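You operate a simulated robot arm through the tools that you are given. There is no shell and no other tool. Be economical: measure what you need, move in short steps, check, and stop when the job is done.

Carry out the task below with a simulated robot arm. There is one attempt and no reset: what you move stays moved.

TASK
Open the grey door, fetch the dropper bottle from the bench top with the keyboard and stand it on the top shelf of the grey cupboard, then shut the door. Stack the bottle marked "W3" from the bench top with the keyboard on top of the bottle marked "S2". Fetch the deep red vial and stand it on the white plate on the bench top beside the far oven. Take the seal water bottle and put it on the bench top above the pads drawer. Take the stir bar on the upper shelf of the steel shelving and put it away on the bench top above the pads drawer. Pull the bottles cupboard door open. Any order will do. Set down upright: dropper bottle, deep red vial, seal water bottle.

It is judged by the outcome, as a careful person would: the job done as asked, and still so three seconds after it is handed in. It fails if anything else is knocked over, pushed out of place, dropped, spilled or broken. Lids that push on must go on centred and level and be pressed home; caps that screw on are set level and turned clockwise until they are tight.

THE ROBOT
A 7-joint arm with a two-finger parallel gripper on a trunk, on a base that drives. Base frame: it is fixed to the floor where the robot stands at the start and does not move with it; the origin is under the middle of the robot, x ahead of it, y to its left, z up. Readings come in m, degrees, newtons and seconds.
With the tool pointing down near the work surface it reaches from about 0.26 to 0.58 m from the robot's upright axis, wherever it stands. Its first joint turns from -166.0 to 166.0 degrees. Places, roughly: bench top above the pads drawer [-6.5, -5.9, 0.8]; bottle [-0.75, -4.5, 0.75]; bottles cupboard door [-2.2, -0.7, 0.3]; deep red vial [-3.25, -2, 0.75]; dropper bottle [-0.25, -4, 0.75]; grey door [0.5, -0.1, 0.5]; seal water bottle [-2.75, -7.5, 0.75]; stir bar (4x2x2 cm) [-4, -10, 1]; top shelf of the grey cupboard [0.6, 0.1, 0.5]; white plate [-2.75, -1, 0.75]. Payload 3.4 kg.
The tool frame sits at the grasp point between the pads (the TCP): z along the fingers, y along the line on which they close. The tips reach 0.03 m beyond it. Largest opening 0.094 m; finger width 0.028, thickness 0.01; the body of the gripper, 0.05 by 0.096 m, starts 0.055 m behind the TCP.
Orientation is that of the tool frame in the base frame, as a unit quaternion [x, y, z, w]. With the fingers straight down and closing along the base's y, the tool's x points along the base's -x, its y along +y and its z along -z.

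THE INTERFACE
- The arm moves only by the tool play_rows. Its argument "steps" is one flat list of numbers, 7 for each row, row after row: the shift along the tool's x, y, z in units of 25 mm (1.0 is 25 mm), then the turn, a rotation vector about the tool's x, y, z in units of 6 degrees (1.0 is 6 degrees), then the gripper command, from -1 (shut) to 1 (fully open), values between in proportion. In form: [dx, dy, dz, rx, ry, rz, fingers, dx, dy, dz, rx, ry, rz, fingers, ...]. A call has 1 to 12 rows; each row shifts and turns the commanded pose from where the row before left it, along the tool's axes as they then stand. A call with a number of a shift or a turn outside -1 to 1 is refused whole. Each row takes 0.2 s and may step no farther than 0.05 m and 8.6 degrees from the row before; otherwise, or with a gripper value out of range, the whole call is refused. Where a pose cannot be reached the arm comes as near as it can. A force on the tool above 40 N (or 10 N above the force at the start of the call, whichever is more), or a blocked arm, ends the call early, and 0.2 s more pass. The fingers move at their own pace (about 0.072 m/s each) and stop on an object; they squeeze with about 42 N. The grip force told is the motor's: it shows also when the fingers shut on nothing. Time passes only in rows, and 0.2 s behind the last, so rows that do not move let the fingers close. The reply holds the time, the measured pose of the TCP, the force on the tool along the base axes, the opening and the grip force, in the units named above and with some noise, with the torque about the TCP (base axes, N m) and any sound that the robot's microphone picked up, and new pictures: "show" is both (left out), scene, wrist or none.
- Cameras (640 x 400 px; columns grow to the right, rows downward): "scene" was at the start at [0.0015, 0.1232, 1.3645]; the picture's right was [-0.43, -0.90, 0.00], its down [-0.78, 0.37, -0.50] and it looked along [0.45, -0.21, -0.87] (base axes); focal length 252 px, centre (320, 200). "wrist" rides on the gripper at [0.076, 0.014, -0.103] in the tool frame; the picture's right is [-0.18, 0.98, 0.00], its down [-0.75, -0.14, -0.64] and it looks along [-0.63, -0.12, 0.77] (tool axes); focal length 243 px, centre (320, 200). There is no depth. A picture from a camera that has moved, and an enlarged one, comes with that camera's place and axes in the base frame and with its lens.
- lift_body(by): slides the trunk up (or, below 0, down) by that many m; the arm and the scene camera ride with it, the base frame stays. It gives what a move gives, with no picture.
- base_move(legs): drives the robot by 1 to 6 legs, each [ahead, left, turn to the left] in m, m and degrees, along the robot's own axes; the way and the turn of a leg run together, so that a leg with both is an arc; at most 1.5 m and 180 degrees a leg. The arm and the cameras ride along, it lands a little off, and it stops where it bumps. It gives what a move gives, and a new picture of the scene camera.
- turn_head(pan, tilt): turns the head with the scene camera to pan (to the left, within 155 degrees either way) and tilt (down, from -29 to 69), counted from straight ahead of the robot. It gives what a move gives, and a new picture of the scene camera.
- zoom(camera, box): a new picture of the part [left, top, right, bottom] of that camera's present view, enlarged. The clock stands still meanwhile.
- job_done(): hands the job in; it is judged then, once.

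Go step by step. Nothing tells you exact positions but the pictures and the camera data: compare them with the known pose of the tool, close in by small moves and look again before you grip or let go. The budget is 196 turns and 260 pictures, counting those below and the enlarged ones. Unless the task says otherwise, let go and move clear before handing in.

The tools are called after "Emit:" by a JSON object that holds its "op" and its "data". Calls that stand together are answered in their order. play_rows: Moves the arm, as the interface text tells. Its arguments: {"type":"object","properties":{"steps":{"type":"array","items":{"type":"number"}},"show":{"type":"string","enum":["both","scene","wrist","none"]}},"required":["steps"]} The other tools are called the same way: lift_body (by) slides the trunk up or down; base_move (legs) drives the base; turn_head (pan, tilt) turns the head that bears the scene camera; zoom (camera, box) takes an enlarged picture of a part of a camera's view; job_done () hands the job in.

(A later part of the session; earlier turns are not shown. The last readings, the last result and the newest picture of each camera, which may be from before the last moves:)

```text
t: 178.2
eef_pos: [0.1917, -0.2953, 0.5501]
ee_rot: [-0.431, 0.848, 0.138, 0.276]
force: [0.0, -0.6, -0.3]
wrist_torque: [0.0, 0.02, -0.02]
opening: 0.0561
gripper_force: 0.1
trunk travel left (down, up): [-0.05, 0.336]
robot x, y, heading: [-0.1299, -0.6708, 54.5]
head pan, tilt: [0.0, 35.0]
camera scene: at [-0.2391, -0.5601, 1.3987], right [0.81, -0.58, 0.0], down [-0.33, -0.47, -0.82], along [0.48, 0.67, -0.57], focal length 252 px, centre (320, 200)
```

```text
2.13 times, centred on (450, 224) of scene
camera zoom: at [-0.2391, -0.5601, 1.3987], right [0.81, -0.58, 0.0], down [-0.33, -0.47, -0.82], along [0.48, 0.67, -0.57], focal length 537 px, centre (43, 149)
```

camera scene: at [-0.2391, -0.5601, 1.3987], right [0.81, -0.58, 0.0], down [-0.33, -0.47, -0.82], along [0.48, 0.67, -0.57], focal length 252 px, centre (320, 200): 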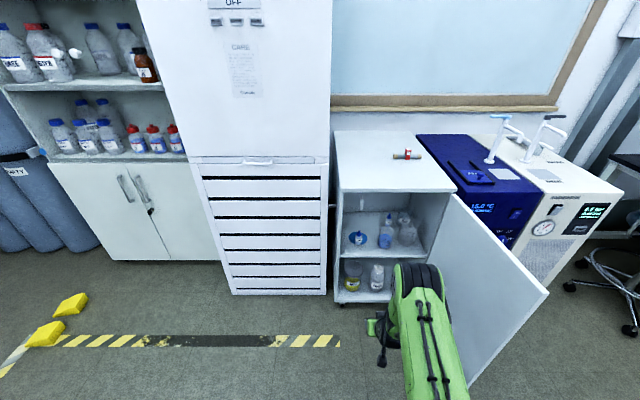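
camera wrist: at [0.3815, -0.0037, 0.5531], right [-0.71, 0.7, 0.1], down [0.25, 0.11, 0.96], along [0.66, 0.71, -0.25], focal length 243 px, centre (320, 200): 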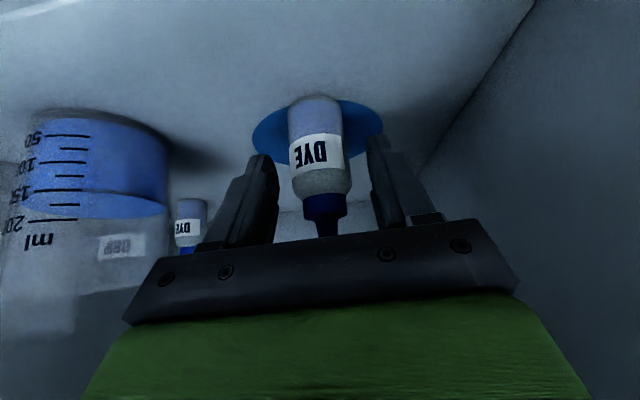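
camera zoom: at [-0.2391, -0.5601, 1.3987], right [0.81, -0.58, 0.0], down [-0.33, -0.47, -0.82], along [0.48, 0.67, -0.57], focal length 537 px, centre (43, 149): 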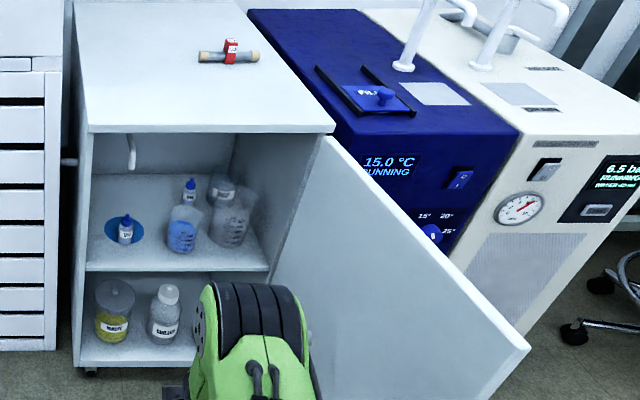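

Dropper stands upright on the top shelf. Now to shut the door: raise the tool above handle height, go around the door's tip, and push from its outer side.

Emit:
{"op": "play_rows", "data": {"steps": [-0.59, 0, -0.81, 0, 0, 0, -1, -0.59, 0, -0.81, 0, 0, 0, -1, -0.59, 0, -0.81, 0, 0, 0, -1, -0.59, 0, -0.81, 0, 0, 0, -1, -0.59, 0, -0.81, 0, 0, 0, -1, -0.59, 0, -0.81, 0, 0, 0, -1], "show": "none"}}

Emit:
{"op": "base_move", "data": {"legs": [[-0.2, 0, 0], [0, -0.54, 0], [0.22, 0, 0]]}}

```text
t: 179.6
eef_pos: [0.1943, -0.2943, 0.7019]
ee_rot: [-0.433, 0.847, 0.139, 0.275]
force: [0.1, 0.0, 0.5]
wrist_torque: [-0.03, -0.01, -0.01]
opening: 0.0002
gripper_force: 33.0
trunk travel left (down, up): [-0.05, 0.336]
robot x, y, heading: [-0.1309, -0.6707, 54.7]
head pan, tilt: [0.0, 35.0]
```

```text
t: 185.2
eef_pos: [0.6524, -0.5897, 0.7002]
ee_rot: [-0.433, 0.847, 0.139, 0.274]
force: [0.5, 1.0, -0.6]
wrist_torque: [-0.05, -0.01, 0.0]
opening: 0.0
gripper_force: 33.1
trunk travel left (down, up): [-0.05, 0.336]
robot x, y, heading: [0.3246, -0.9682, 54.6]
head pan, tilt: [0.0, 35.0]
camera scene: at [0.2198, -0.8563, 1.3987], right [0.82, -0.58, 0.0], down [-0.33, -0.47, -0.82], along [0.47, 0.67, -0.57], focal length 252 px, centre (320, 200)
```

scene: 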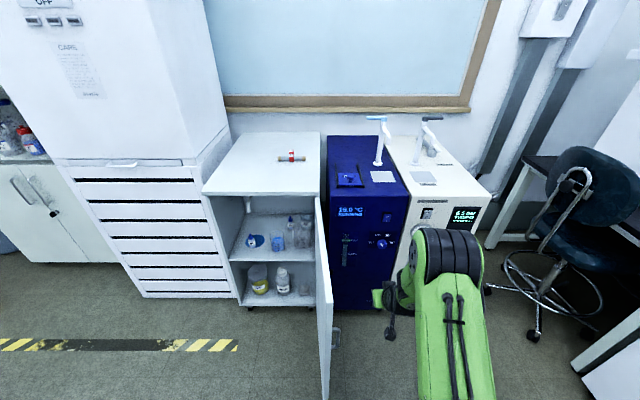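

Emit:
{"op": "base_move", "data": {"legs": [[-0.006, 0.08, 0], [-0.008, 0.094, 0], [0.016, 0.094, 0], [0.04, 0.085, 0], [0.06, 0.073, 0], [0.078, 0.054, 0]]}}

```text
t: 189.9
eef_pos: [0.3684, -0.1633, 0.701]
ee_rot: [-0.431, 0.848, 0.138, 0.276]
force: [0.5, 0.5, -0.1]
wrist_torque: [-0.03, 0.0, 0.01]
opening: 0.0
gripper_force: 33.0
trunk travel left (down, up): [-0.05, 0.336]
robot x, y, heading: [0.0395, -0.5407, 54.2]
head pan, tilt: [0.0, 35.0]
camera scene: at [-0.0655, -0.4275, 1.3986], right [0.81, -0.58, 0.0], down [-0.34, -0.47, -0.82], along [0.48, 0.66, -0.57], focal length 252 px, centre (320, 200)
```

scene: 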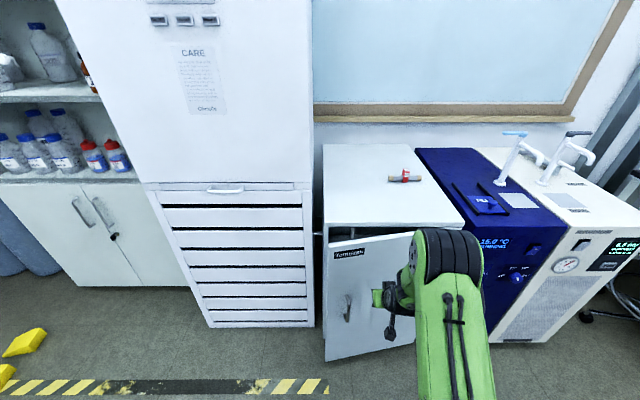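

Emit:
{"op": "base_move", "data": {"legs": [[0.09, 0.03, 0], [0.05, 0.01, 0]]}}

```text
t: 191.7
eef_pos: [0.412, -0.0356, 0.6998]
ee_rot: [-0.431, 0.85, 0.136, 0.272]
force: [0.7, -0.7, 0.3]
wrist_torque: [-0.03, 0.02, 0.0]
opening: 0.0
gripper_force: 33.0
trunk travel left (down, up): [-0.05, 0.336]
robot x, y, heading: [0.0869, -0.4092, 54.6]
head pan, tilt: [0.0, 35.0]
stopped in leg 2: the force on the tool passed its limit at 107 N (the readings are from after the stop); the commanded pose is now the measured one
camera scene: at [-0.0195, -0.2981, 1.3987], right [0.81, -0.58, 0.0], down [-0.34, -0.47, -0.82], along [0.48, 0.67, -0.57], focal length 252 px, centre (320, 200)
```

scene: 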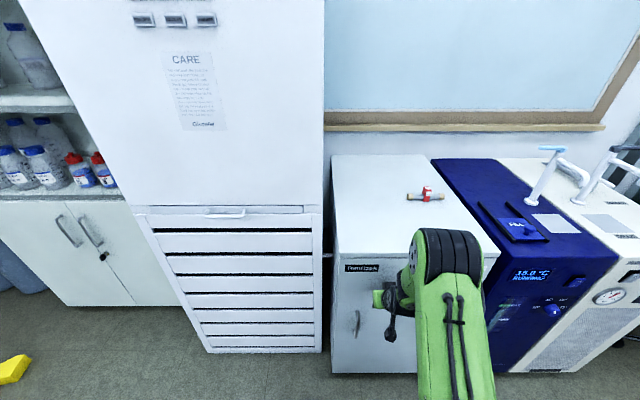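

The door looks shut. I'll back off, verify, and turn to the right-hand bench for the bottles cupboard.

Emit:
{"op": "base_move", "data": {"legs": [[-0.5, 0, 0]]}}

Emit:
{"op": "zoom", "data": {"camera": "scene", "box": [310, 110, 510, 300]}}

Emit:
{"op": "base_move", "data": {"legs": [[-0.5, 0, 0], [0, 0, 90]]}}

```text
t: 194.6
eef_pos: [0.1256, -0.4352, 0.6998]
ee_rot: [-0.434, 0.848, 0.138, 0.271]
force: [-0.3, -0.5, 1.1]
wrist_torque: [0.0, 0.01, 0.04]
opening: 0.0
gripper_force: 32.5
trunk travel left (down, up): [-0.05, 0.336]
robot x, y, heading: [-0.2006, -0.8131, 54.3]
head pan, tilt: [0.0, 35.0]
camera scene: at [-0.3071, -0.7, 1.3987], right [0.82, -0.58, 0.0], down [-0.33, -0.47, -0.82], along [0.47, 0.67, -0.57], focal length 252 px, centre (320, 200)
```

scene: 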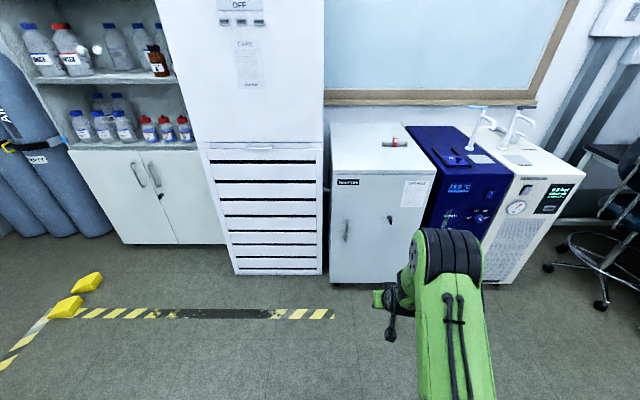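

```text
2.11 times, centred on (410, 205) of scene
camera zoom: at [-0.3071, -0.7, 1.3987], right [0.82, -0.58, 0.0], down [-0.33, -0.47, -0.82], along [0.47, 0.67, -0.57], focal length 531 px, centre (130, 190)
```

zoom: 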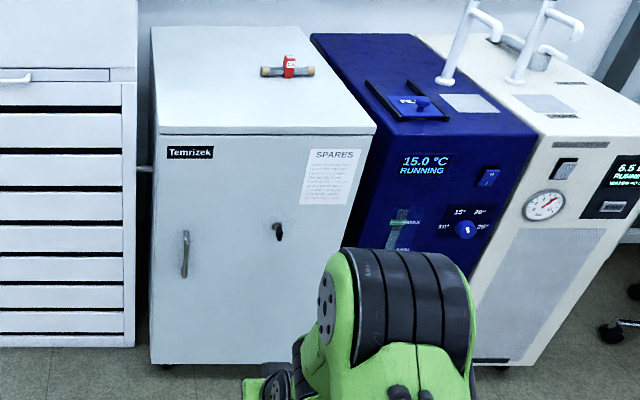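

```text
t: 201.3
eef_pos: [-0.8621, -0.884, 0.7002]
ee_rot: [0.907, -0.291, -0.289, -0.094]
force: [0.0, -0.4, -0.2]
wrist_torque: [-0.02, -0.02, -0.01]
opening: 0.0002
gripper_force: 32.9
trunk travel left (down, up): [-0.05, 0.336]
robot x, y, heading: [-0.4841, -1.206, 144.9]
head pan, tilt: [0.0, 35.0]
camera scene: at [-0.5945, -1.3154, 1.3987], right [0.57, 0.82, 0.0], down [0.47, -0.33, -0.82], along [-0.67, 0.47, -0.57], focal length 252 px, centre (320, 200)
```

scene: 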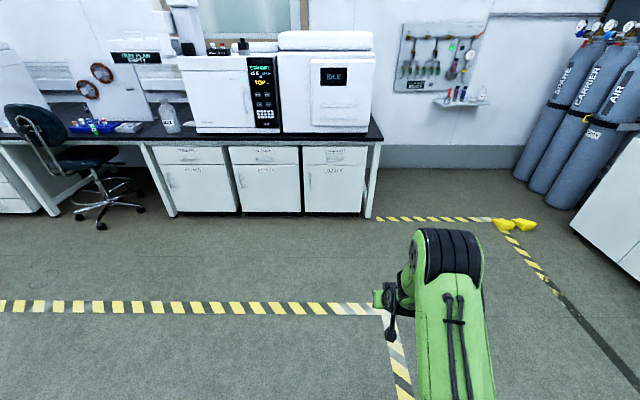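

Emit:
{"op": "zoom", "data": {"camera": "scene", "box": [140, 130, 390, 230]}}

```text
2.56 times, centred on (265, 180) of scene
camera zoom: at [-0.5945, -1.3154, 1.3987], right [0.57, 0.82, 0.0], down [0.47, -0.33, -0.82], along [-0.67, 0.47, -0.57], focal length 646 px, centre (461, 251)
```

zoom: 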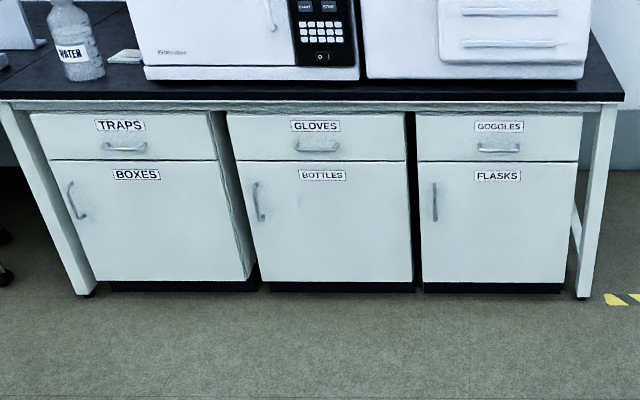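

The BOTTLES door is the middle one, vertical handle on its left at about (-2.30,-0.86,0.42), hinge right. I'll drive up to it and tilt the tool.

Emit:
{"op": "base_move", "data": {"legs": [[0.85, 0.8, 0]]}}

Emit:
{"op": "play_rows", "data": {"steps": [0.59, 0, 0.81, 0, 0, 0, 0.5, 0.59, 0, 0.81, 0, 0, 0, 0.5, 0.59, 0, 0.81, 0, 0, 0, 0.5, 0.59, 0, 0.81, 0, 0, 0, 0.5, 0.59, 0, 0.81, 0, 0, 0, 0.5, 0.59, 0, 0.81, 0, 0, 0, 0.5, 0.59, 0, 0.81, 0, 0, 0, 0.5, 0.59, 0, 0.81, 0, 0, 0, 0.5, 0.59, 0, 0.81, 0, 0, 0, 0.5, 0, 0, 0, 0, -1, 0, 0.5, 0, 0, 0, 0, -1, 0, 0.5, 0, 0, 0, 0, -1, 0, 0.5], "show": "both"}}

```text
t: 207.2
eef_pos: [-2.0175, -1.0505, 0.6994]
ee_rot: [0.908, -0.29, -0.289, -0.094]
force: [0.7, 0.7, 0.0]
wrist_torque: [-0.02, 0.02, 0.02]
opening: 0.0
gripper_force: 33.0
trunk travel left (down, up): [-0.05, 0.336]
robot x, y, heading: [-1.6436, -1.3731, 145.4]
head pan, tilt: [0.0, 35.0]
camera scene: at [-1.7483, -1.4799, 1.3987], right [0.57, 0.82, 0.0], down [0.47, -0.33, -0.82], along [-0.67, 0.47, -0.57], focal length 252 px, centre (320, 200)
```

scene: 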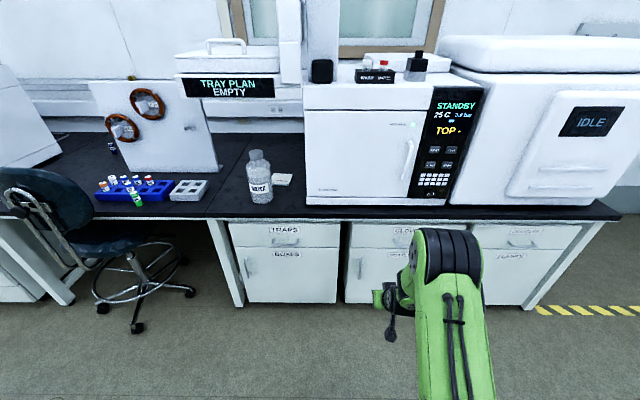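

```text
t: 209.8
eef_pos: [-2.015, -1.0507, 0.4755]
ee_rot: [0.851, -0.27, -0.429, -0.138]
force: [-0.7, 0.1, -0.2]
wrist_torque: [0.0, 0.01, 0.04]
opening: 0.0705
gripper_force: 0.2
trunk travel left (down, up): [-0.05, 0.336]
robot x, y, heading: [-1.6379, -1.372, 145.1]
head pan, tilt: [0.0, 35.0]
camera scene: at [-1.7482, -1.4799, 1.3987], right [0.57, 0.82, 0.0], down [0.47, -0.33, -0.82], along [-0.67, 0.47, -0.57], focal length 252 px, centre (320, 200)
camera wrist: at [-1.9198, -1.138, 0.4742], right [-0.66, -0.74, 0.14], down [0.14, 0.07, 0.99], along [-0.74, 0.67, 0.05], focal length 243 px, centre (320, 200)
```

scene: 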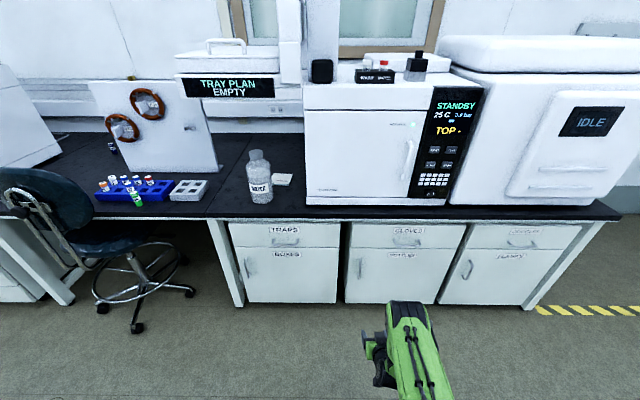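
wrist: 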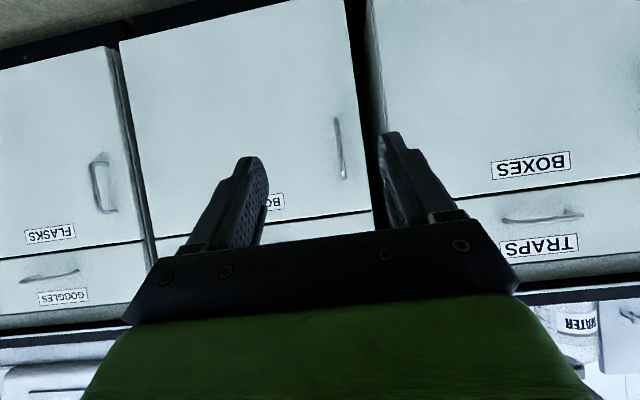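

Emit:
{"op": "zoom", "data": {"camera": "scene", "box": [335, 210, 475, 310]}}

```text
4.00 times, centred on (405, 260) of scene
camera zoom: at [-1.7482, -1.4799, 1.3987], right [0.57, 0.82, 0.0], down [0.47, -0.33, -0.82], along [-0.67, 0.47, -0.57], focal length 1009 px, centre (-20, -40)
```

zoom: 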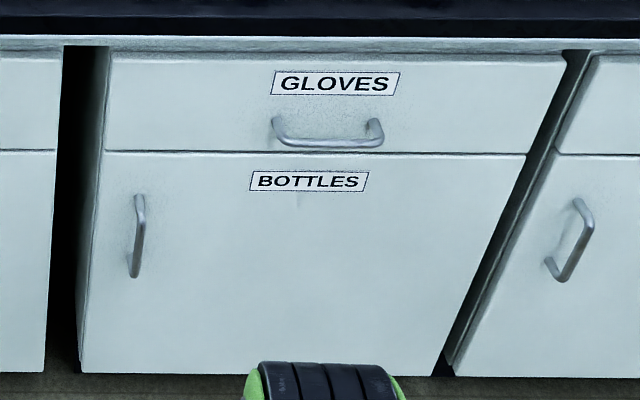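

Emit:
{"op": "play_rows", "data": {"steps": [0.81, 0, 0.59, 0, 0, 0, 0.5, 0.81, 0, 0.59, 0, 0, 0, 0.5, 0.2, 0, 0.15, 0, 0, 0, 0.5], "show": "none"}}

Emit:
{"op": "base_move", "data": {"legs": [[0.28, 0, 0]]}}

Emit:
{"op": "play_rows", "data": {"steps": [0, 0, 0, 0, 0, 0, 0.5], "show": "wrist"}}

```text
t: 210.6
eef_pos: [-2.014, -1.0525, 0.4183]
ee_rot: [0.851, -0.272, -0.427, -0.139]
force: [-0.2, 0.6, -0.6]
wrist_torque: [0.01, 0.01, -0.01]
opening: 0.0705
gripper_force: 0.0
trunk travel left (down, up): [-0.05, 0.336]
robot x, y, heading: [-1.6354, -1.3721, 145.2]
head pan, tilt: [0.0, 35.0]
```

```text
t: 212.6
eef_pos: [-2.2434, -0.8923, 0.4178]
ee_rot: [0.851, -0.272, -0.427, -0.138]
force: [0.3, -0.4, -0.1]
wrist_torque: [-0.01, 0.02, 0.02]
opening: 0.0704
gripper_force: 0.1
trunk travel left (down, up): [-0.05, 0.336]
robot x, y, heading: [-1.87, -1.2112, 145.0]
head pan, tilt: [0.0, 35.0]
camera scene: at [-1.9784, -1.3194, 1.3987], right [0.57, 0.82, 0.0], down [0.47, -0.33, -0.82], along [-0.67, 0.47, -0.57], focal length 252 px, centre (320, 200)
```

scene: 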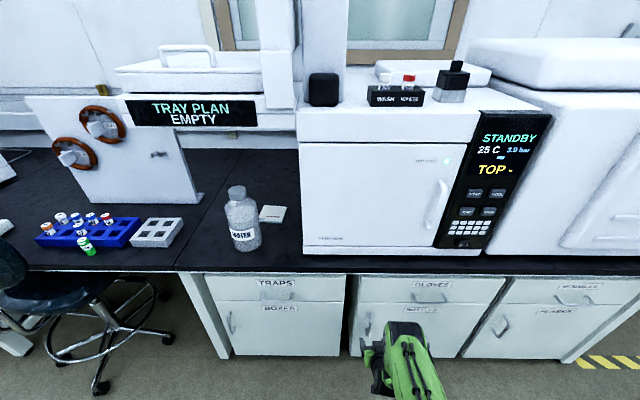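

```text
t: 213.0
eef_pos: [-2.2441, -0.8919, 0.4185]
ee_rot: [0.851, -0.271, -0.427, -0.138]
force: [-0.1, -0.6, 0.2]
wrist_torque: [-0.03, 0.0, 0.0]
opening: 0.0704
gripper_force: 0.1
trunk travel left (down, up): [-0.05, 0.336]
robot x, y, heading: [-1.8674, -1.2103, 145.2]
head pan, tilt: [0.0, 35.0]
camera wrist: at [-2.1489, -0.9787, 0.4186], right [-0.66, -0.74, 0.14], down [0.13, 0.07, 0.99], along [-0.74, 0.67, 0.05], focal length 243 px, centre (320, 200)
```

wrist: 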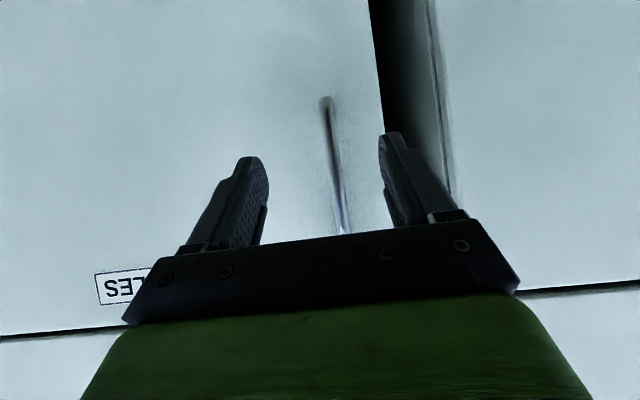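

Emit:
{"op": "play_rows", "data": {"steps": [-0.59, 0, 0.81, 0, 0, 0, 0.5, -0.59, 0, 0.81, 0, 0, 0, 0.5, -0.2, 0, 0.28, 0, 0, 0, 0.5, 0, 0, 0, 0, 0, 0, -1, 0, 0, 0, 0, 0, 0, -1, 0, 0, 0, 0, 0, 0, -1, 0, 0, 0, 0, 0, 0, -1], "show": "wrist"}}

```text
t: 214.6
eef_pos: [-2.296, -0.8642, 0.4178]
ee_rot: [0.852, -0.271, -0.428, -0.133]
force: [-19.3, -33.0, 0.9]
wrist_torque: [0.5, -0.21, 0.05]
opening: 0.015
gripper_force: 45.4
trunk travel left (down, up): [-0.05, 0.336]
robot x, y, heading: [-1.8685, -1.2111, 145.1]
head pan, tilt: [0.0, 35.0]
camera wrist: at [-2.1999, -0.9498, 0.418], right [-0.65, -0.74, 0.15], down [0.14, 0.08, 0.99], along [-0.74, 0.67, 0.05], focal length 243 px, centre (320, 200)
```

wrist: 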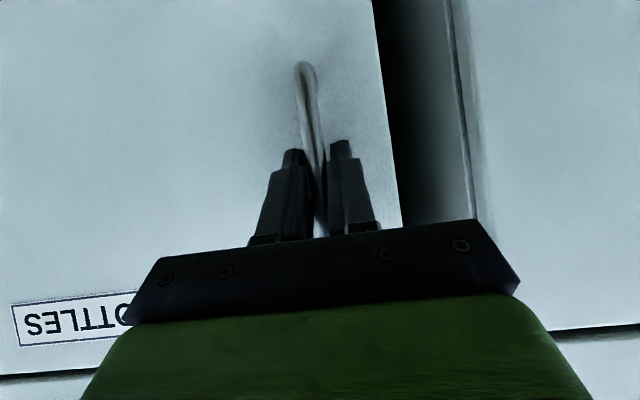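

Emit:
{"op": "play_rows", "data": {"steps": [0, 0.12, 0, 0, 0, 0, -1], "show": "none"}}

Emit:
{"op": "base_move", "data": {"legs": [[-0.086, -0.015, 0], [-0.081, -0.031, 0]]}}

```text
t: 215.0
eef_pos: [-2.2958, -0.8623, 0.4185]
ee_rot: [0.851, -0.27, -0.429, -0.134]
force: [-16.4, -27.5, 0.6]
wrist_torque: [0.1, -0.55, 0.05]
opening: 0.0151
gripper_force: 45.2
trunk travel left (down, up): [-0.05, 0.336]
robot x, y, heading: [-1.8704, -1.2113, 145.1]
head pan, tilt: [0.0, 35.0]
```

```text
t: 216.4
eef_pos: [-2.214, -0.9026, 0.4177]
ee_rot: [0.852, -0.271, -0.429, -0.132]
force: [0.8, 0.4, -4.6]
wrist_torque: [0.27, 0.43, -0.07]
opening: 0.0151
gripper_force: 45.1
trunk travel left (down, up): [-0.05, 0.336]
robot x, y, heading: [-1.7861, -1.2451, 145.0]
head pan, tilt: [0.0, 35.0]
stopped in leg 2: the force on the tool passed its limit at 45 N (the readings are from after the stop); the commanded pose is now the measured one
camera scene: at [-1.8954, -1.357, 1.3987], right [0.57, 0.82, 0.0], down [0.47, -0.33, -0.82], along [-0.67, 0.47, -0.57], focal length 252 px, centre (320, 200)
```

scene: 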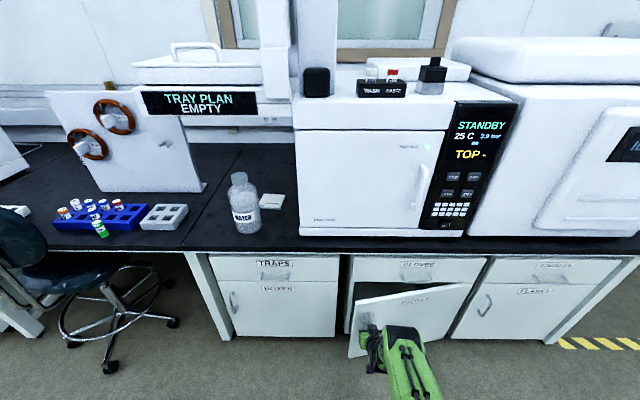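

Opening nicely. Continue along the arc, leg by leg.

Emit:
{"op": "base_move", "data": {"legs": [[-0.079, -0.033, 0]]}}

Emit:
{"op": "base_move", "data": {"legs": [[-0.072, -0.047, 0]]}}

Emit:
{"op": "base_move", "data": {"legs": [[-0.062, -0.061, 0]]}}

Emit:
{"op": "base_move", "data": {"legs": [[-0.05, -0.07, 0]]}}

```text
t: 217.5
eef_pos: [-2.1326, -0.9237, 0.4171]
ee_rot: [0.851, -0.271, -0.431, -0.128]
force: [-4.8, -33.7, -0.5]
wrist_torque: [0.37, -0.13, 0.08]
opening: 0.0149
gripper_force: 45.4
trunk travel left (down, up): [-0.05, 0.336]
robot x, y, heading: [-1.7021, -1.268, 145.3]
head pan, tilt: [0.0, 35.0]
camera scene: at [-1.8126, -1.3765, 1.3985], right [0.57, 0.82, 0.0], down [0.47, -0.33, -0.82], along [-0.67, 0.47, -0.57], focal length 252 px, centre (320, 200)
```

scene: 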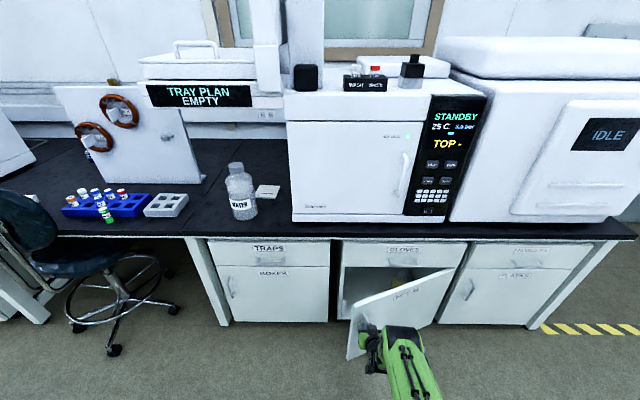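

```text
t: 218.6
eef_pos: [-2.047, -0.9281, 0.417]
ee_rot: [0.852, -0.272, -0.43, -0.126]
force: [1.6, -32.6, 11.5]
wrist_torque: [0.42, 0.03, 0.14]
opening: 0.0152
gripper_force: 45.3
trunk travel left (down, up): [-0.05, 0.336]
robot x, y, heading: [-1.6219, -1.27, 144.9]
head pan, tilt: [0.0, 35.0]
camera scene: at [-1.7259, -1.3797, 1.3986], right [0.57, 0.82, 0.0], down [0.47, -0.33, -0.82], along [-0.67, 0.47, -0.57], focal length 252 px, centre (320, 200)
```

scene: 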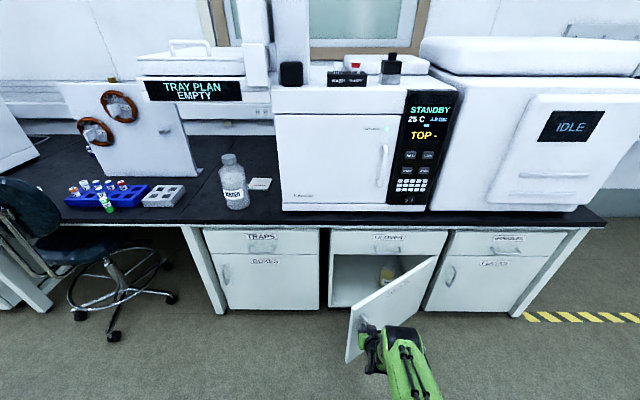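

```text
t: 219.7
eef_pos: [-1.961, -0.9159, 0.4177]
ee_rot: [0.852, -0.271, -0.43, -0.122]
force: [6.6, -28.9, 17.4]
wrist_torque: [0.41, 0.11, 0.1]
opening: 0.0152
gripper_force: 45.0
trunk travel left (down, up): [-0.05, 0.336]
robot x, y, heading: [-1.5278, -1.2558, 145.1]
head pan, tilt: [0.0, 35.0]
camera scene: at [-1.6391, -1.3656, 1.3987], right [0.57, 0.82, 0.0], down [0.47, -0.33, -0.82], along [-0.67, 0.47, -0.57], focal length 252 px, centre (320, 200)
```

scene: 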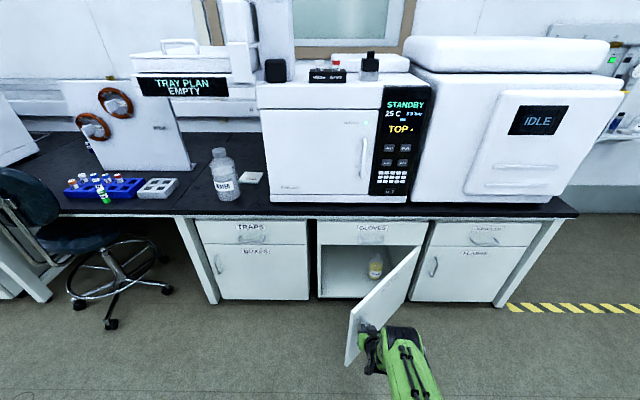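

```text
t: 220.7
eef_pos: [-1.8827, -0.8898, 0.417]
ee_rot: [0.852, -0.271, -0.43, -0.122]
force: [9.8, -19.6, 17.4]
wrist_torque: [0.27, 0.17, 0.07]
opening: 0.0149
gripper_force: 45.1
trunk travel left (down, up): [-0.05, 0.336]
robot x, y, heading: [-1.4544, -1.2244, 145.3]
head pan, tilt: [0.0, 35.0]
camera scene: at [-1.5591, -1.3367, 1.3987], right [0.57, 0.82, 0.0], down [0.47, -0.33, -0.82], along [-0.67, 0.47, -0.57], focal length 252 px, centre (320, 200)
```

scene: 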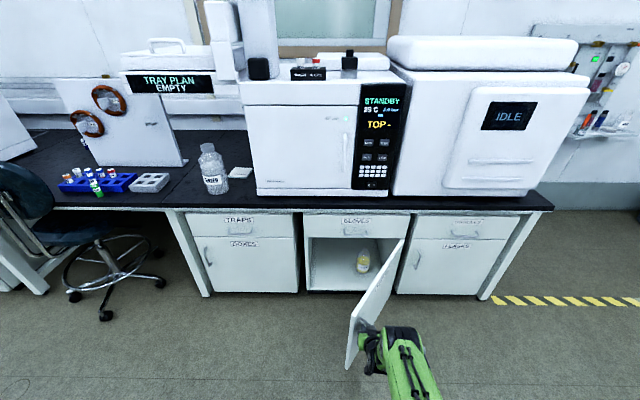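

Emit:
{"op": "base_move", "data": {"legs": [[-0.036, -0.079, 0]]}}

Emit:
{"op": "base_move", "data": {"legs": [[-0.02, -0.084, 0]]}}

Emit:
{"op": "base_move", "data": {"legs": [[-0.004, -0.08, 0]]}}

```text
t: 221.8
eef_pos: [-1.8069, -0.8445, 0.4164]
ee_rot: [0.853, -0.271, -0.429, -0.122]
force: [14.2, -19.5, 18.2]
wrist_torque: [0.27, 0.23, 0.04]
opening: 0.0151
gripper_force: 45.1
trunk travel left (down, up): [-0.05, 0.336]
robot x, y, heading: [-1.3787, -1.1802, 145.2]
head pan, tilt: [0.0, 35.0]
camera scene: at [-1.4837, -1.2923, 1.3988], right [0.57, 0.82, 0.0], down [0.47, -0.33, -0.82], along [-0.67, 0.47, -0.57], focal length 252 px, centre (320, 200)
```

scene: 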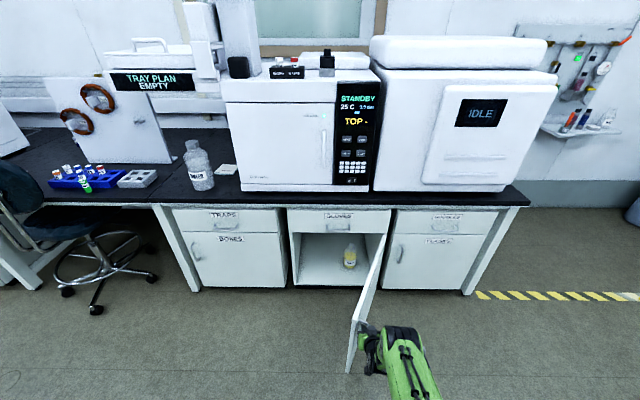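

```text
t: 222.9
eef_pos: [-1.7602, -0.8071, 0.417]
ee_rot: [0.853, -0.269, -0.431, -0.118]
force: [7.5, -9.5, 15.7]
wrist_torque: [-0.12, -0.19, -0.1]
opening: 0.015
gripper_force: 44.6
trunk travel left (down, up): [-0.05, 0.336]
robot x, y, heading: [-1.3268, -1.1388, 145.5]
head pan, tilt: [0.0, 35.0]
stopped in leg 1: the robot was blocked; the commanded pose is now the measured one
camera scene: at [-1.4354, -1.2492, 1.3987], right [0.57, 0.82, 0.0], down [0.47, -0.33, -0.82], along [-0.67, 0.47, -0.57], focal length 252 px, centre (320, 200)
```

scene: 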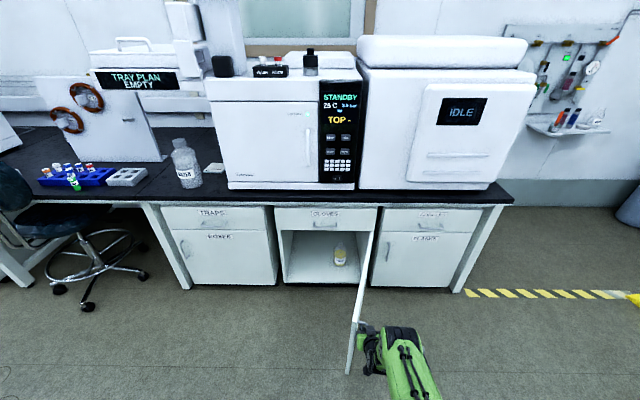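

```text
t: 223.7
eef_pos: [-1.7546, -0.7995, 0.4159]
ee_rot: [0.854, -0.266, -0.433, -0.111]
force: [9.6, -9.3, 16.0]
wrist_torque: [-0.21, -0.11, -0.04]
opening: 0.0151
gripper_force: 44.5
trunk travel left (down, up): [-0.05, 0.336]
robot x, y, heading: [-1.3146, -1.1271, 145.3]
head pan, tilt: [0.0, 35.0]
stopped in leg 1: the robot was blocked; the commanded pose is now the measured one
camera scene: at [-1.4244, -1.2364, 1.3987], right [0.57, 0.82, 0.0], down [0.47, -0.32, -0.82], along [-0.67, 0.47, -0.57], focal length 252 px, centre (320, 200)
```

scene: 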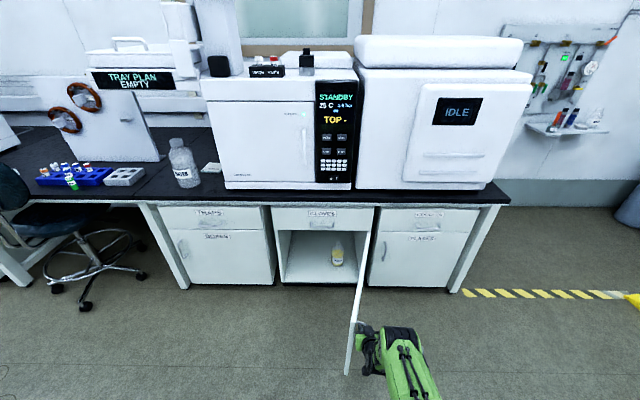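

The bottles cupboard door is open about 80°. Release and back off, then look at the vial rack.

Emit:
{"op": "play_rows", "data": {"steps": [0, 0, 0, 0, 0, 0, -0.2, 0, 0, 0, 0, 0, 0, -0.2, 0.3, 0, -0.6, 0, 0, 0, -0.2, 0.3, 0, -0.9, 0, 0, 0, -0.2], "show": "none"}}

Emit:
{"op": "base_move", "data": {"legs": [[-0.3, 0, 0]]}}

Emit:
{"op": "lift_body", "data": {"by": 0.25}}

Emit:
{"op": "turn_head", "data": {"pan": 20, "tilt": 30}}

```text
t: 224.7
eef_pos: [-1.7219, -0.8177, 0.4257]
ee_rot: [0.854, -0.266, -0.432, -0.112]
force: [-0.1, -0.2, -0.7]
wrist_torque: [-0.01, 0.01, 0.01]
opening: 0.0376
gripper_force: 0.1
trunk travel left (down, up): [-0.05, 0.336]
robot x, y, heading: [-1.3188, -1.1241, 145.4]
head pan, tilt: [0.0, 35.0]
```

```text
t: 226.8
eef_pos: [-1.4718, -0.9935, 0.4258]
ee_rot: [0.856, -0.265, -0.43, -0.109]
force: [0.3, 0.3, -0.4]
wrist_torque: [0.02, 0.01, -0.01]
opening: 0.0376
gripper_force: 0.0
trunk travel left (down, up): [-0.05, 0.336]
robot x, y, heading: [-1.0657, -1.2976, 145.4]
head pan, tilt: [0.0, 35.0]
camera scene: at [-1.1748, -1.4075, 1.3987], right [0.57, 0.82, 0.0], down [0.47, -0.32, -0.82], along [-0.68, 0.46, -0.57], focal length 252 px, centre (320, 200)
```

scene: 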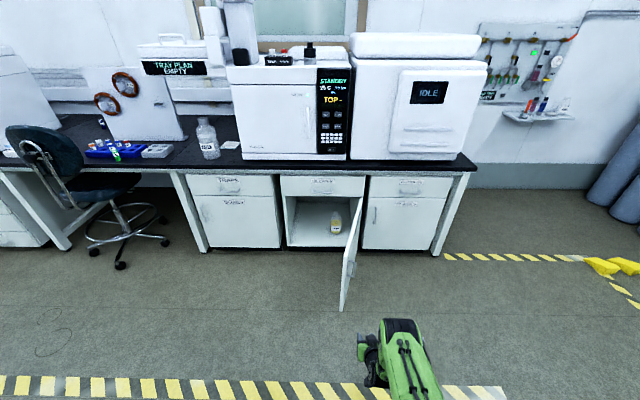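

```text
t: 229.3
eef_pos: [-1.471, -0.9928, 0.6759]
ee_rot: [0.855, -0.264, -0.432, -0.11]
force: [0.3, -0.1, -0.3]
wrist_torque: [-0.01, 0.0, 0.0]
opening: 0.0374
gripper_force: 0.1
trunk travel left (down, up): [-0.3, 0.086]
robot x, y, heading: [-1.0605, -1.2947, 145.4]
head pan, tilt: [0.0, 35.0]
```

```text
t: 230.2
eef_pos: [-1.4718, -0.9937, 0.6759]
ee_rot: [0.855, -0.265, -0.431, -0.111]
force: [0.4, 0.0, 1.1]
wrist_torque: [-0.01, 0.01, 0.03]
opening: 0.0375
gripper_force: 0.0
trunk travel left (down, up): [-0.3, 0.086]
robot x, y, heading: [-1.0617, -1.2972, 145.6]
head pan, tilt: [20.0, 30.0]
camera scene: at [-1.1901, -1.4345, 1.6568], right [0.25, 0.97, 0.0], down [0.48, -0.13, -0.87], along [-0.84, 0.22, -0.5], focal length 252 px, centre (320, 200)
```

scene: 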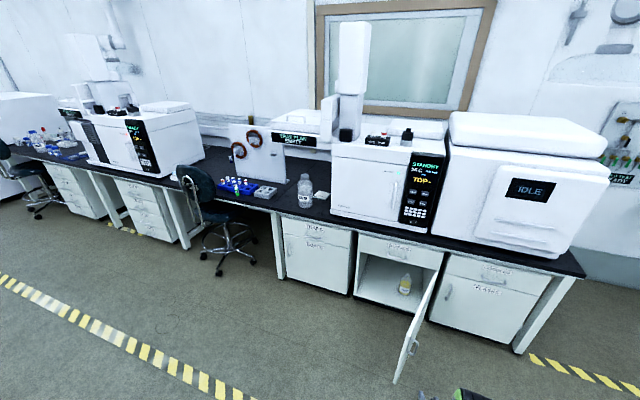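

Emit:
{"op": "zoom", "data": {"camera": "scene", "box": [170, 150, 340, 256]}}

Emit:
{"op": "zoom", "data": {"camera": "scene", "box": [0, 80, 200, 205]}}

```text
3.76 times, centred on (255, 203) of scene
camera zoom: at [-1.1901, -1.4345, 1.6568], right [0.25, 0.97, 0.0], down [0.48, -0.13, -0.87], along [-0.84, 0.22, -0.5], focal length 950 px, centre (565, 189)
```

zoom: 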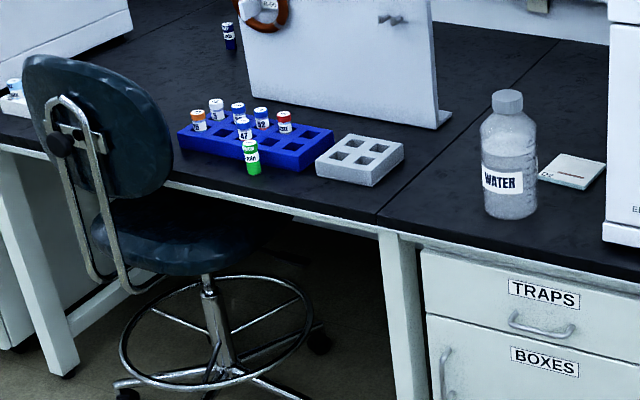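

```text
3.20 times, centred on (100, 142) of scene
camera zoom: at [-1.1901, -1.4345, 1.6568], right [0.25, 0.97, 0.0], down [0.48, -0.13, -0.87], along [-0.84, 0.22, -0.5], focal length 808 px, centre (1024, 384)
```

zoom: 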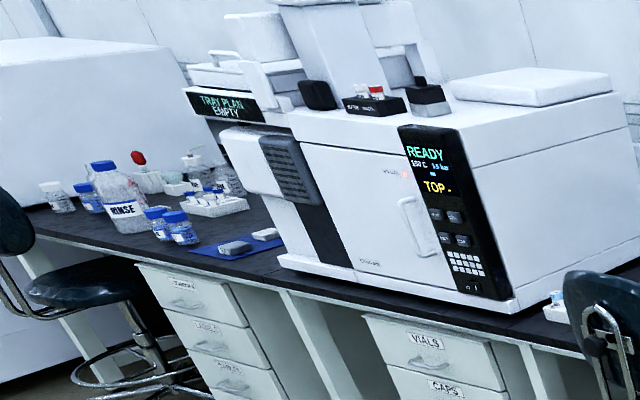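

The white plate (small white tile next to the WATER bottle) is at (-2.75,-1.02). The red vial may be in the rack or beyond the chair; I'll slide along the aisle for a better look.

Emit:
{"op": "base_move", "data": {"legs": [[0, 1.3, 0]]}}

Emit:
{"op": "turn_head", "data": {"pan": 0, "tilt": 35}}

Emit:
{"op": "zoom", "data": {"camera": "scene", "box": [250, 60, 470, 200]}}

```text
t: 236.7
eef_pos: [-2.2002, -2.0624, 0.6751]
ee_rot: [0.856, -0.261, -0.432, -0.109]
force: [-0.2, 0.0, -0.4]
wrist_torque: [-0.02, 0.04, 0.01]
opening: 0.0372
gripper_force: 0.1
trunk travel left (down, up): [-0.3, 0.086]
robot x, y, heading: [-1.7895, -2.3643, 146.1]
head pan, tilt: [20.0, 30.0]
camera scene: at [-1.9129, -2.5015, 1.6568], right [0.24, 0.97, 0.0], down [0.49, -0.12, -0.87], along [-0.84, 0.21, -0.5], focal length 252 px, centre (320, 200)
```

scene: 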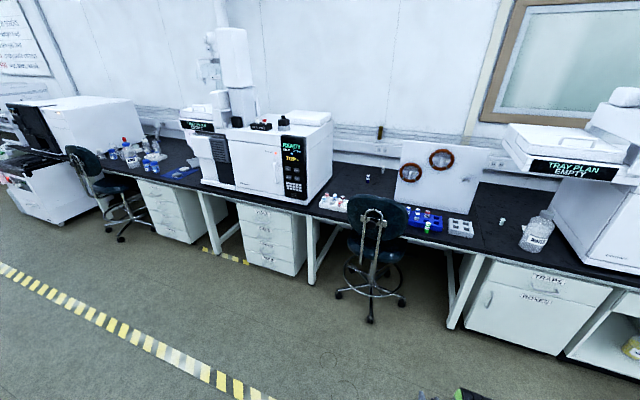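

```text
t: 237.5
eef_pos: [-2.1992, -2.0627, 0.6761]
ee_rot: [0.856, -0.261, -0.432, -0.108]
force: [0.7, 1.1, 0.0]
wrist_torque: [0.02, 0.0, 0.01]
opening: 0.0375
gripper_force: 0.1
trunk travel left (down, up): [-0.3, 0.086]
robot x, y, heading: [-1.791, -2.3618, 146.1]
head pan, tilt: [0.0, 35.0]
camera scene: at [-1.898, -2.4739, 1.6491], right [0.56, 0.83, 0.0], down [0.48, -0.32, -0.82], along [-0.68, 0.46, -0.57], focal length 252 px, centre (320, 200)
```

scene: 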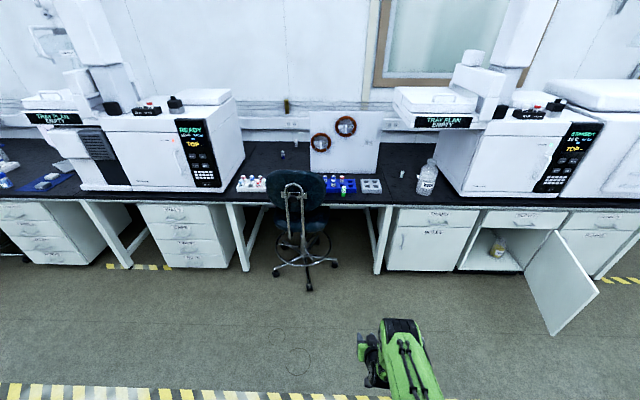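

```text
2.86 times, centred on (360, 130) of scene
camera zoom: at [-1.898, -2.4739, 1.6491], right [0.56, 0.83, 0.0], down [0.48, -0.32, -0.82], along [-0.68, 0.46, -0.57], focal length 721 px, centre (206, 400)
```

zoom: 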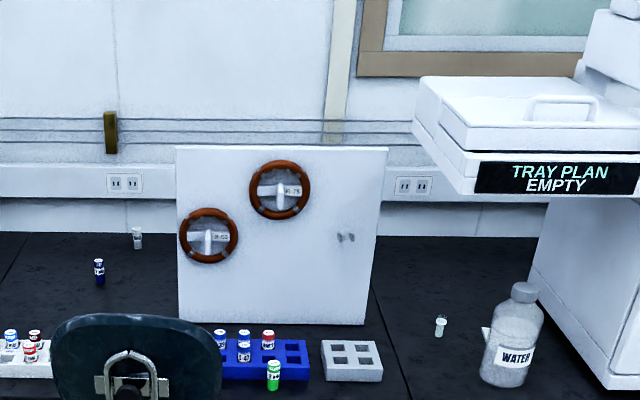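

Emit:
{"op": "zoom", "data": {"camera": "scene", "box": [225, 160, 305, 210]}}

Emit:
{"op": "zoom", "data": {"camera": "scene", "box": [305, 160, 385, 210]}}

```text
8.00 times, centred on (265, 185) of scene
camera zoom: at [-1.898, -2.4739, 1.6491], right [0.56, 0.83, 0.0], down [0.48, -0.32, -0.82], along [-0.68, 0.46, -0.57], focal length 2019 px, centre (760, 320)
```

zoom: 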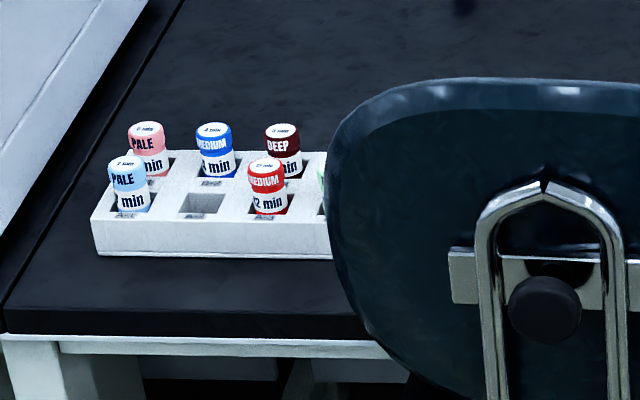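

```text
8.00 times, centred on (345, 185) of scene
camera zoom: at [-1.898, -2.4739, 1.6491], right [0.56, 0.83, 0.0], down [0.48, -0.32, -0.82], along [-0.68, 0.46, -0.57], focal length 2019 px, centre (120, 320)
```

zoom: 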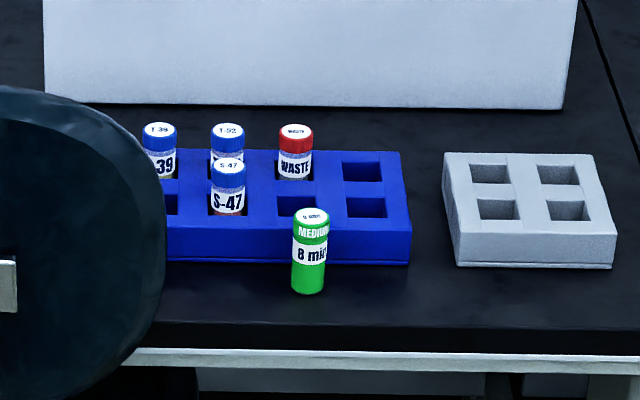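

The deep red vial ("DEEP") stands in the white rack, back row, left of the chair, at about (-3.34,-1.98). First I bring the tool upright and high.

Emit:
{"op": "play_rows", "data": {"steps": [-0.84, 0, -0.54, 0, 0, 0, 1, -0.84, 0, -0.54, 0, 0, 0, 1, -0.84, 0, -0.54, 0, 0, 0, 1, -0.84, 0, -0.54, 0, 0, 0, 1, -0.84, 0, -0.54, 0, 0, 0, 1, -0.84, 0, -0.54, 0, 0, 0, 1, 0, 0, 0, 0, 1, 0, 1, 0, 0, 0, 0, 1, 0, 1, 0, 0, 0, 0, 1, 0, 1, 0, 0, 0, 0, 1, 0, 1, 0, 0, 0, 0, 1, 0, 1], "show": "none"}}

Emit:
{"op": "play_rows", "data": {"steps": [0, 0, -1, 0, 1, 0, 1, 0, 0, -1, 0, 1, 0, 1, 0, 0, -1, 0, 1, 0, 1, 0, 0, -1, 0, 1, 0, 1, 0, 0, -1, 0, 0, 0, 1, 0, 0, -1, 0, 0, 0, 1], "show": "none"}}

```text
t: 239.9
eef_pos: [-2.2055, -2.0514, 0.8251]
ee_rot: [0.939, -0.279, -0.196, -0.037]
force: [-0.5, -0.2, -0.9]
wrist_torque: [-0.05, -0.03, 0.0]
opening: 0.0937
gripper_force: 0.1
trunk travel left (down, up): [-0.3, 0.086]
robot x, y, heading: [-1.7921, -2.3636, 146.0]
head pan, tilt: [0.0, 35.0]
```

```text
t: 241.3
eef_pos: [-2.1832, -2.0563, 0.9711]
ee_rot: [0.959, -0.281, 0.003, 0.021]
force: [-0.1, -0.6, 0.0]
wrist_torque: [-0.01, 0.05, -0.02]
opening: 0.0938
gripper_force: 0.1
trunk travel left (down, up): [-0.3, 0.086]
robot x, y, heading: [-1.7894, -2.3611, 146.0]
head pan, tilt: [0.0, 35.0]
```

Emit:
{"op": "play_rows", "data": {"steps": [0, 0, -1, 0.37, -0.17, 0, 1, 0, 0, -1, 0, 0, 0, 1, 0, 0, -1, 0, 0, 0, 1, 0, 0, -1, 0, 0, 0, 1, 0, 0, -1, 0, 0, 0, 1], "show": "none"}}

Emit:
{"op": "base_move", "data": {"legs": [[0, 0.72, 0], [0.72, 0, 0]]}}

Emit:
{"op": "turn_head", "data": {"pan": 0, "tilt": 55}}

```text
t: 242.5
eef_pos: [-2.1839, -2.0585, 1.0977]
ee_rot: [0.96, -0.282, 0.001, 0.0]
force: [0.5, -0.2, 0.1]
wrist_torque: [-0.01, 0.01, 0.01]
opening: 0.0942
gripper_force: 0.1
trunk travel left (down, up): [-0.3, 0.086]
robot x, y, heading: [-1.793, -2.3634, 146.1]
head pan, tilt: [0.0, 35.0]
```

```text
t: 250.1
eef_pos: [-3.1999, -2.2486, 1.0966]
ee_rot: [0.959, -0.283, 0.001, 0.001]
force: [-0.6, 0.0, 0.3]
wrist_torque: [0.0, 0.0, -0.02]
opening: 0.094
gripper_force: 0.1
trunk travel left (down, up): [-0.3, 0.086]
robot x, y, heading: [-2.8064, -2.557, 145.9]
head pan, tilt: [0.0, 35.0]
camera scene: at [-2.9147, -2.6656, 1.649], right [0.56, 0.83, 0.0], down [0.48, -0.32, -0.82], along [-0.68, 0.46, -0.57], focal length 252 px, centre (320, 200)
```

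scene: 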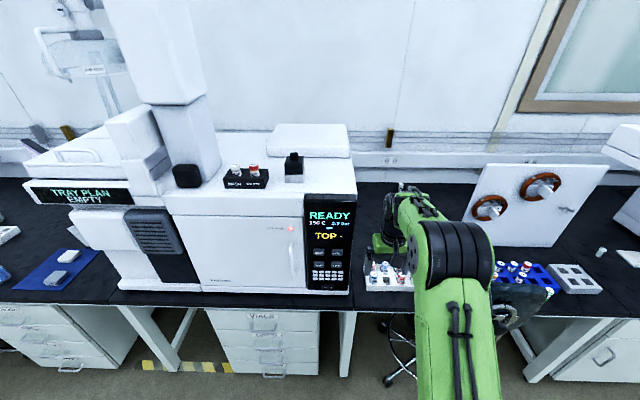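

```text
t: 250.9
eef_pos: [-3.1995, -2.2494, 1.0966]
ee_rot: [0.959, -0.282, 0.001, 0.001]
force: [-0.3, 0.0, -0.3]
wrist_torque: [0.02, -0.01, 0.0]
opening: 0.0938
gripper_force: 0.0
trunk travel left (down, up): [-0.3, 0.086]
robot x, y, heading: [-2.8052, -2.5575, 146.1]
head pan, tilt: [0.0, 55.0]
camera scene: at [-2.9009, -2.6749, 1.6209], right [0.56, 0.83, 0.0], down [0.68, -0.46, -0.57], along [-0.48, 0.32, -0.82], focal length 252 px, centre (320, 200)
```

scene: 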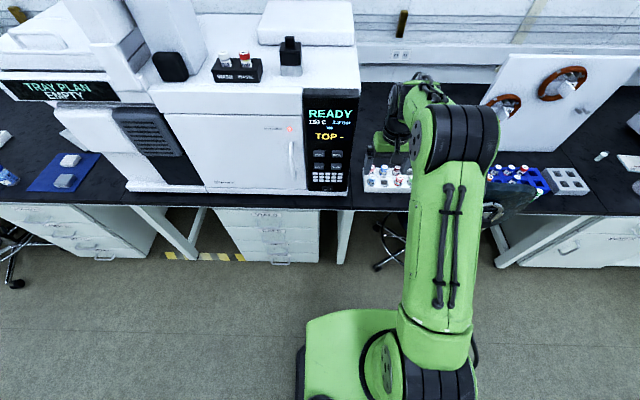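

Emit:
{"op": "zoom", "data": {"camera": "scene", "box": [350, 140, 430, 210]}}

Emit:
{"op": "play_rows", "data": {"steps": [0, -1, 0, 0, 0, 0, 0.2, 0, -1, 0, 0, 0, 0, 0.2], "show": "wrist"}}

```text
5.71 times, centred on (390, 175) of scene
camera zoom: at [-2.9009, -2.6749, 1.6209], right [0.56, 0.83, 0.0], down [0.68, -0.46, -0.57], along [-0.48, 0.32, -0.82], focal length 1442 px, centre (-80, 343)
```

zoom: 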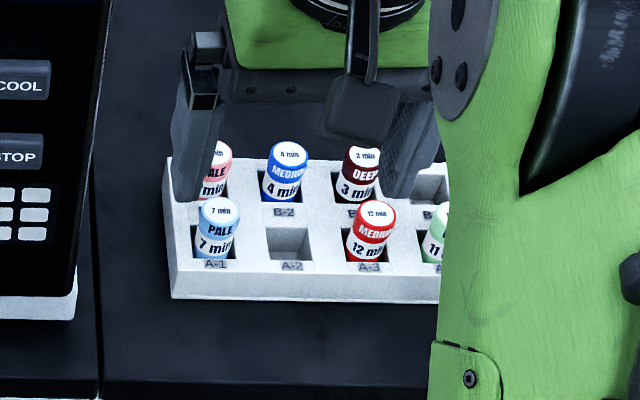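

```text
t: 251.5
eef_pos: [-3.1719, -2.2077, 1.0964]
ee_rot: [0.959, -0.283, 0.001, 0.001]
force: [0.1, -0.6, -0.4]
wrist_torque: [-0.03, -0.01, 0.01]
opening: 0.0565
gripper_force: 0.0
trunk travel left (down, up): [-0.3, 0.086]
robot x, y, heading: [-2.8043, -2.5557, 146.2]
head pan, tilt: [0.0, 55.0]
camera wrist: at [-3.1169, -2.261, 1.2001], right [-0.69, -0.73, 0.0], down [-0.56, 0.53, 0.64], along [-0.47, 0.44, -0.77], focal length 243 px, centre (320, 200)
```

wrist: 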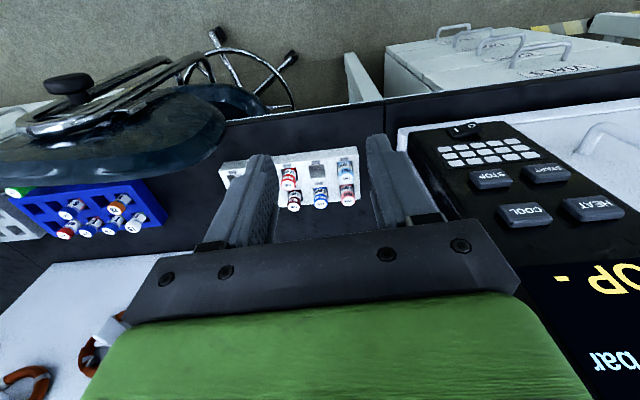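

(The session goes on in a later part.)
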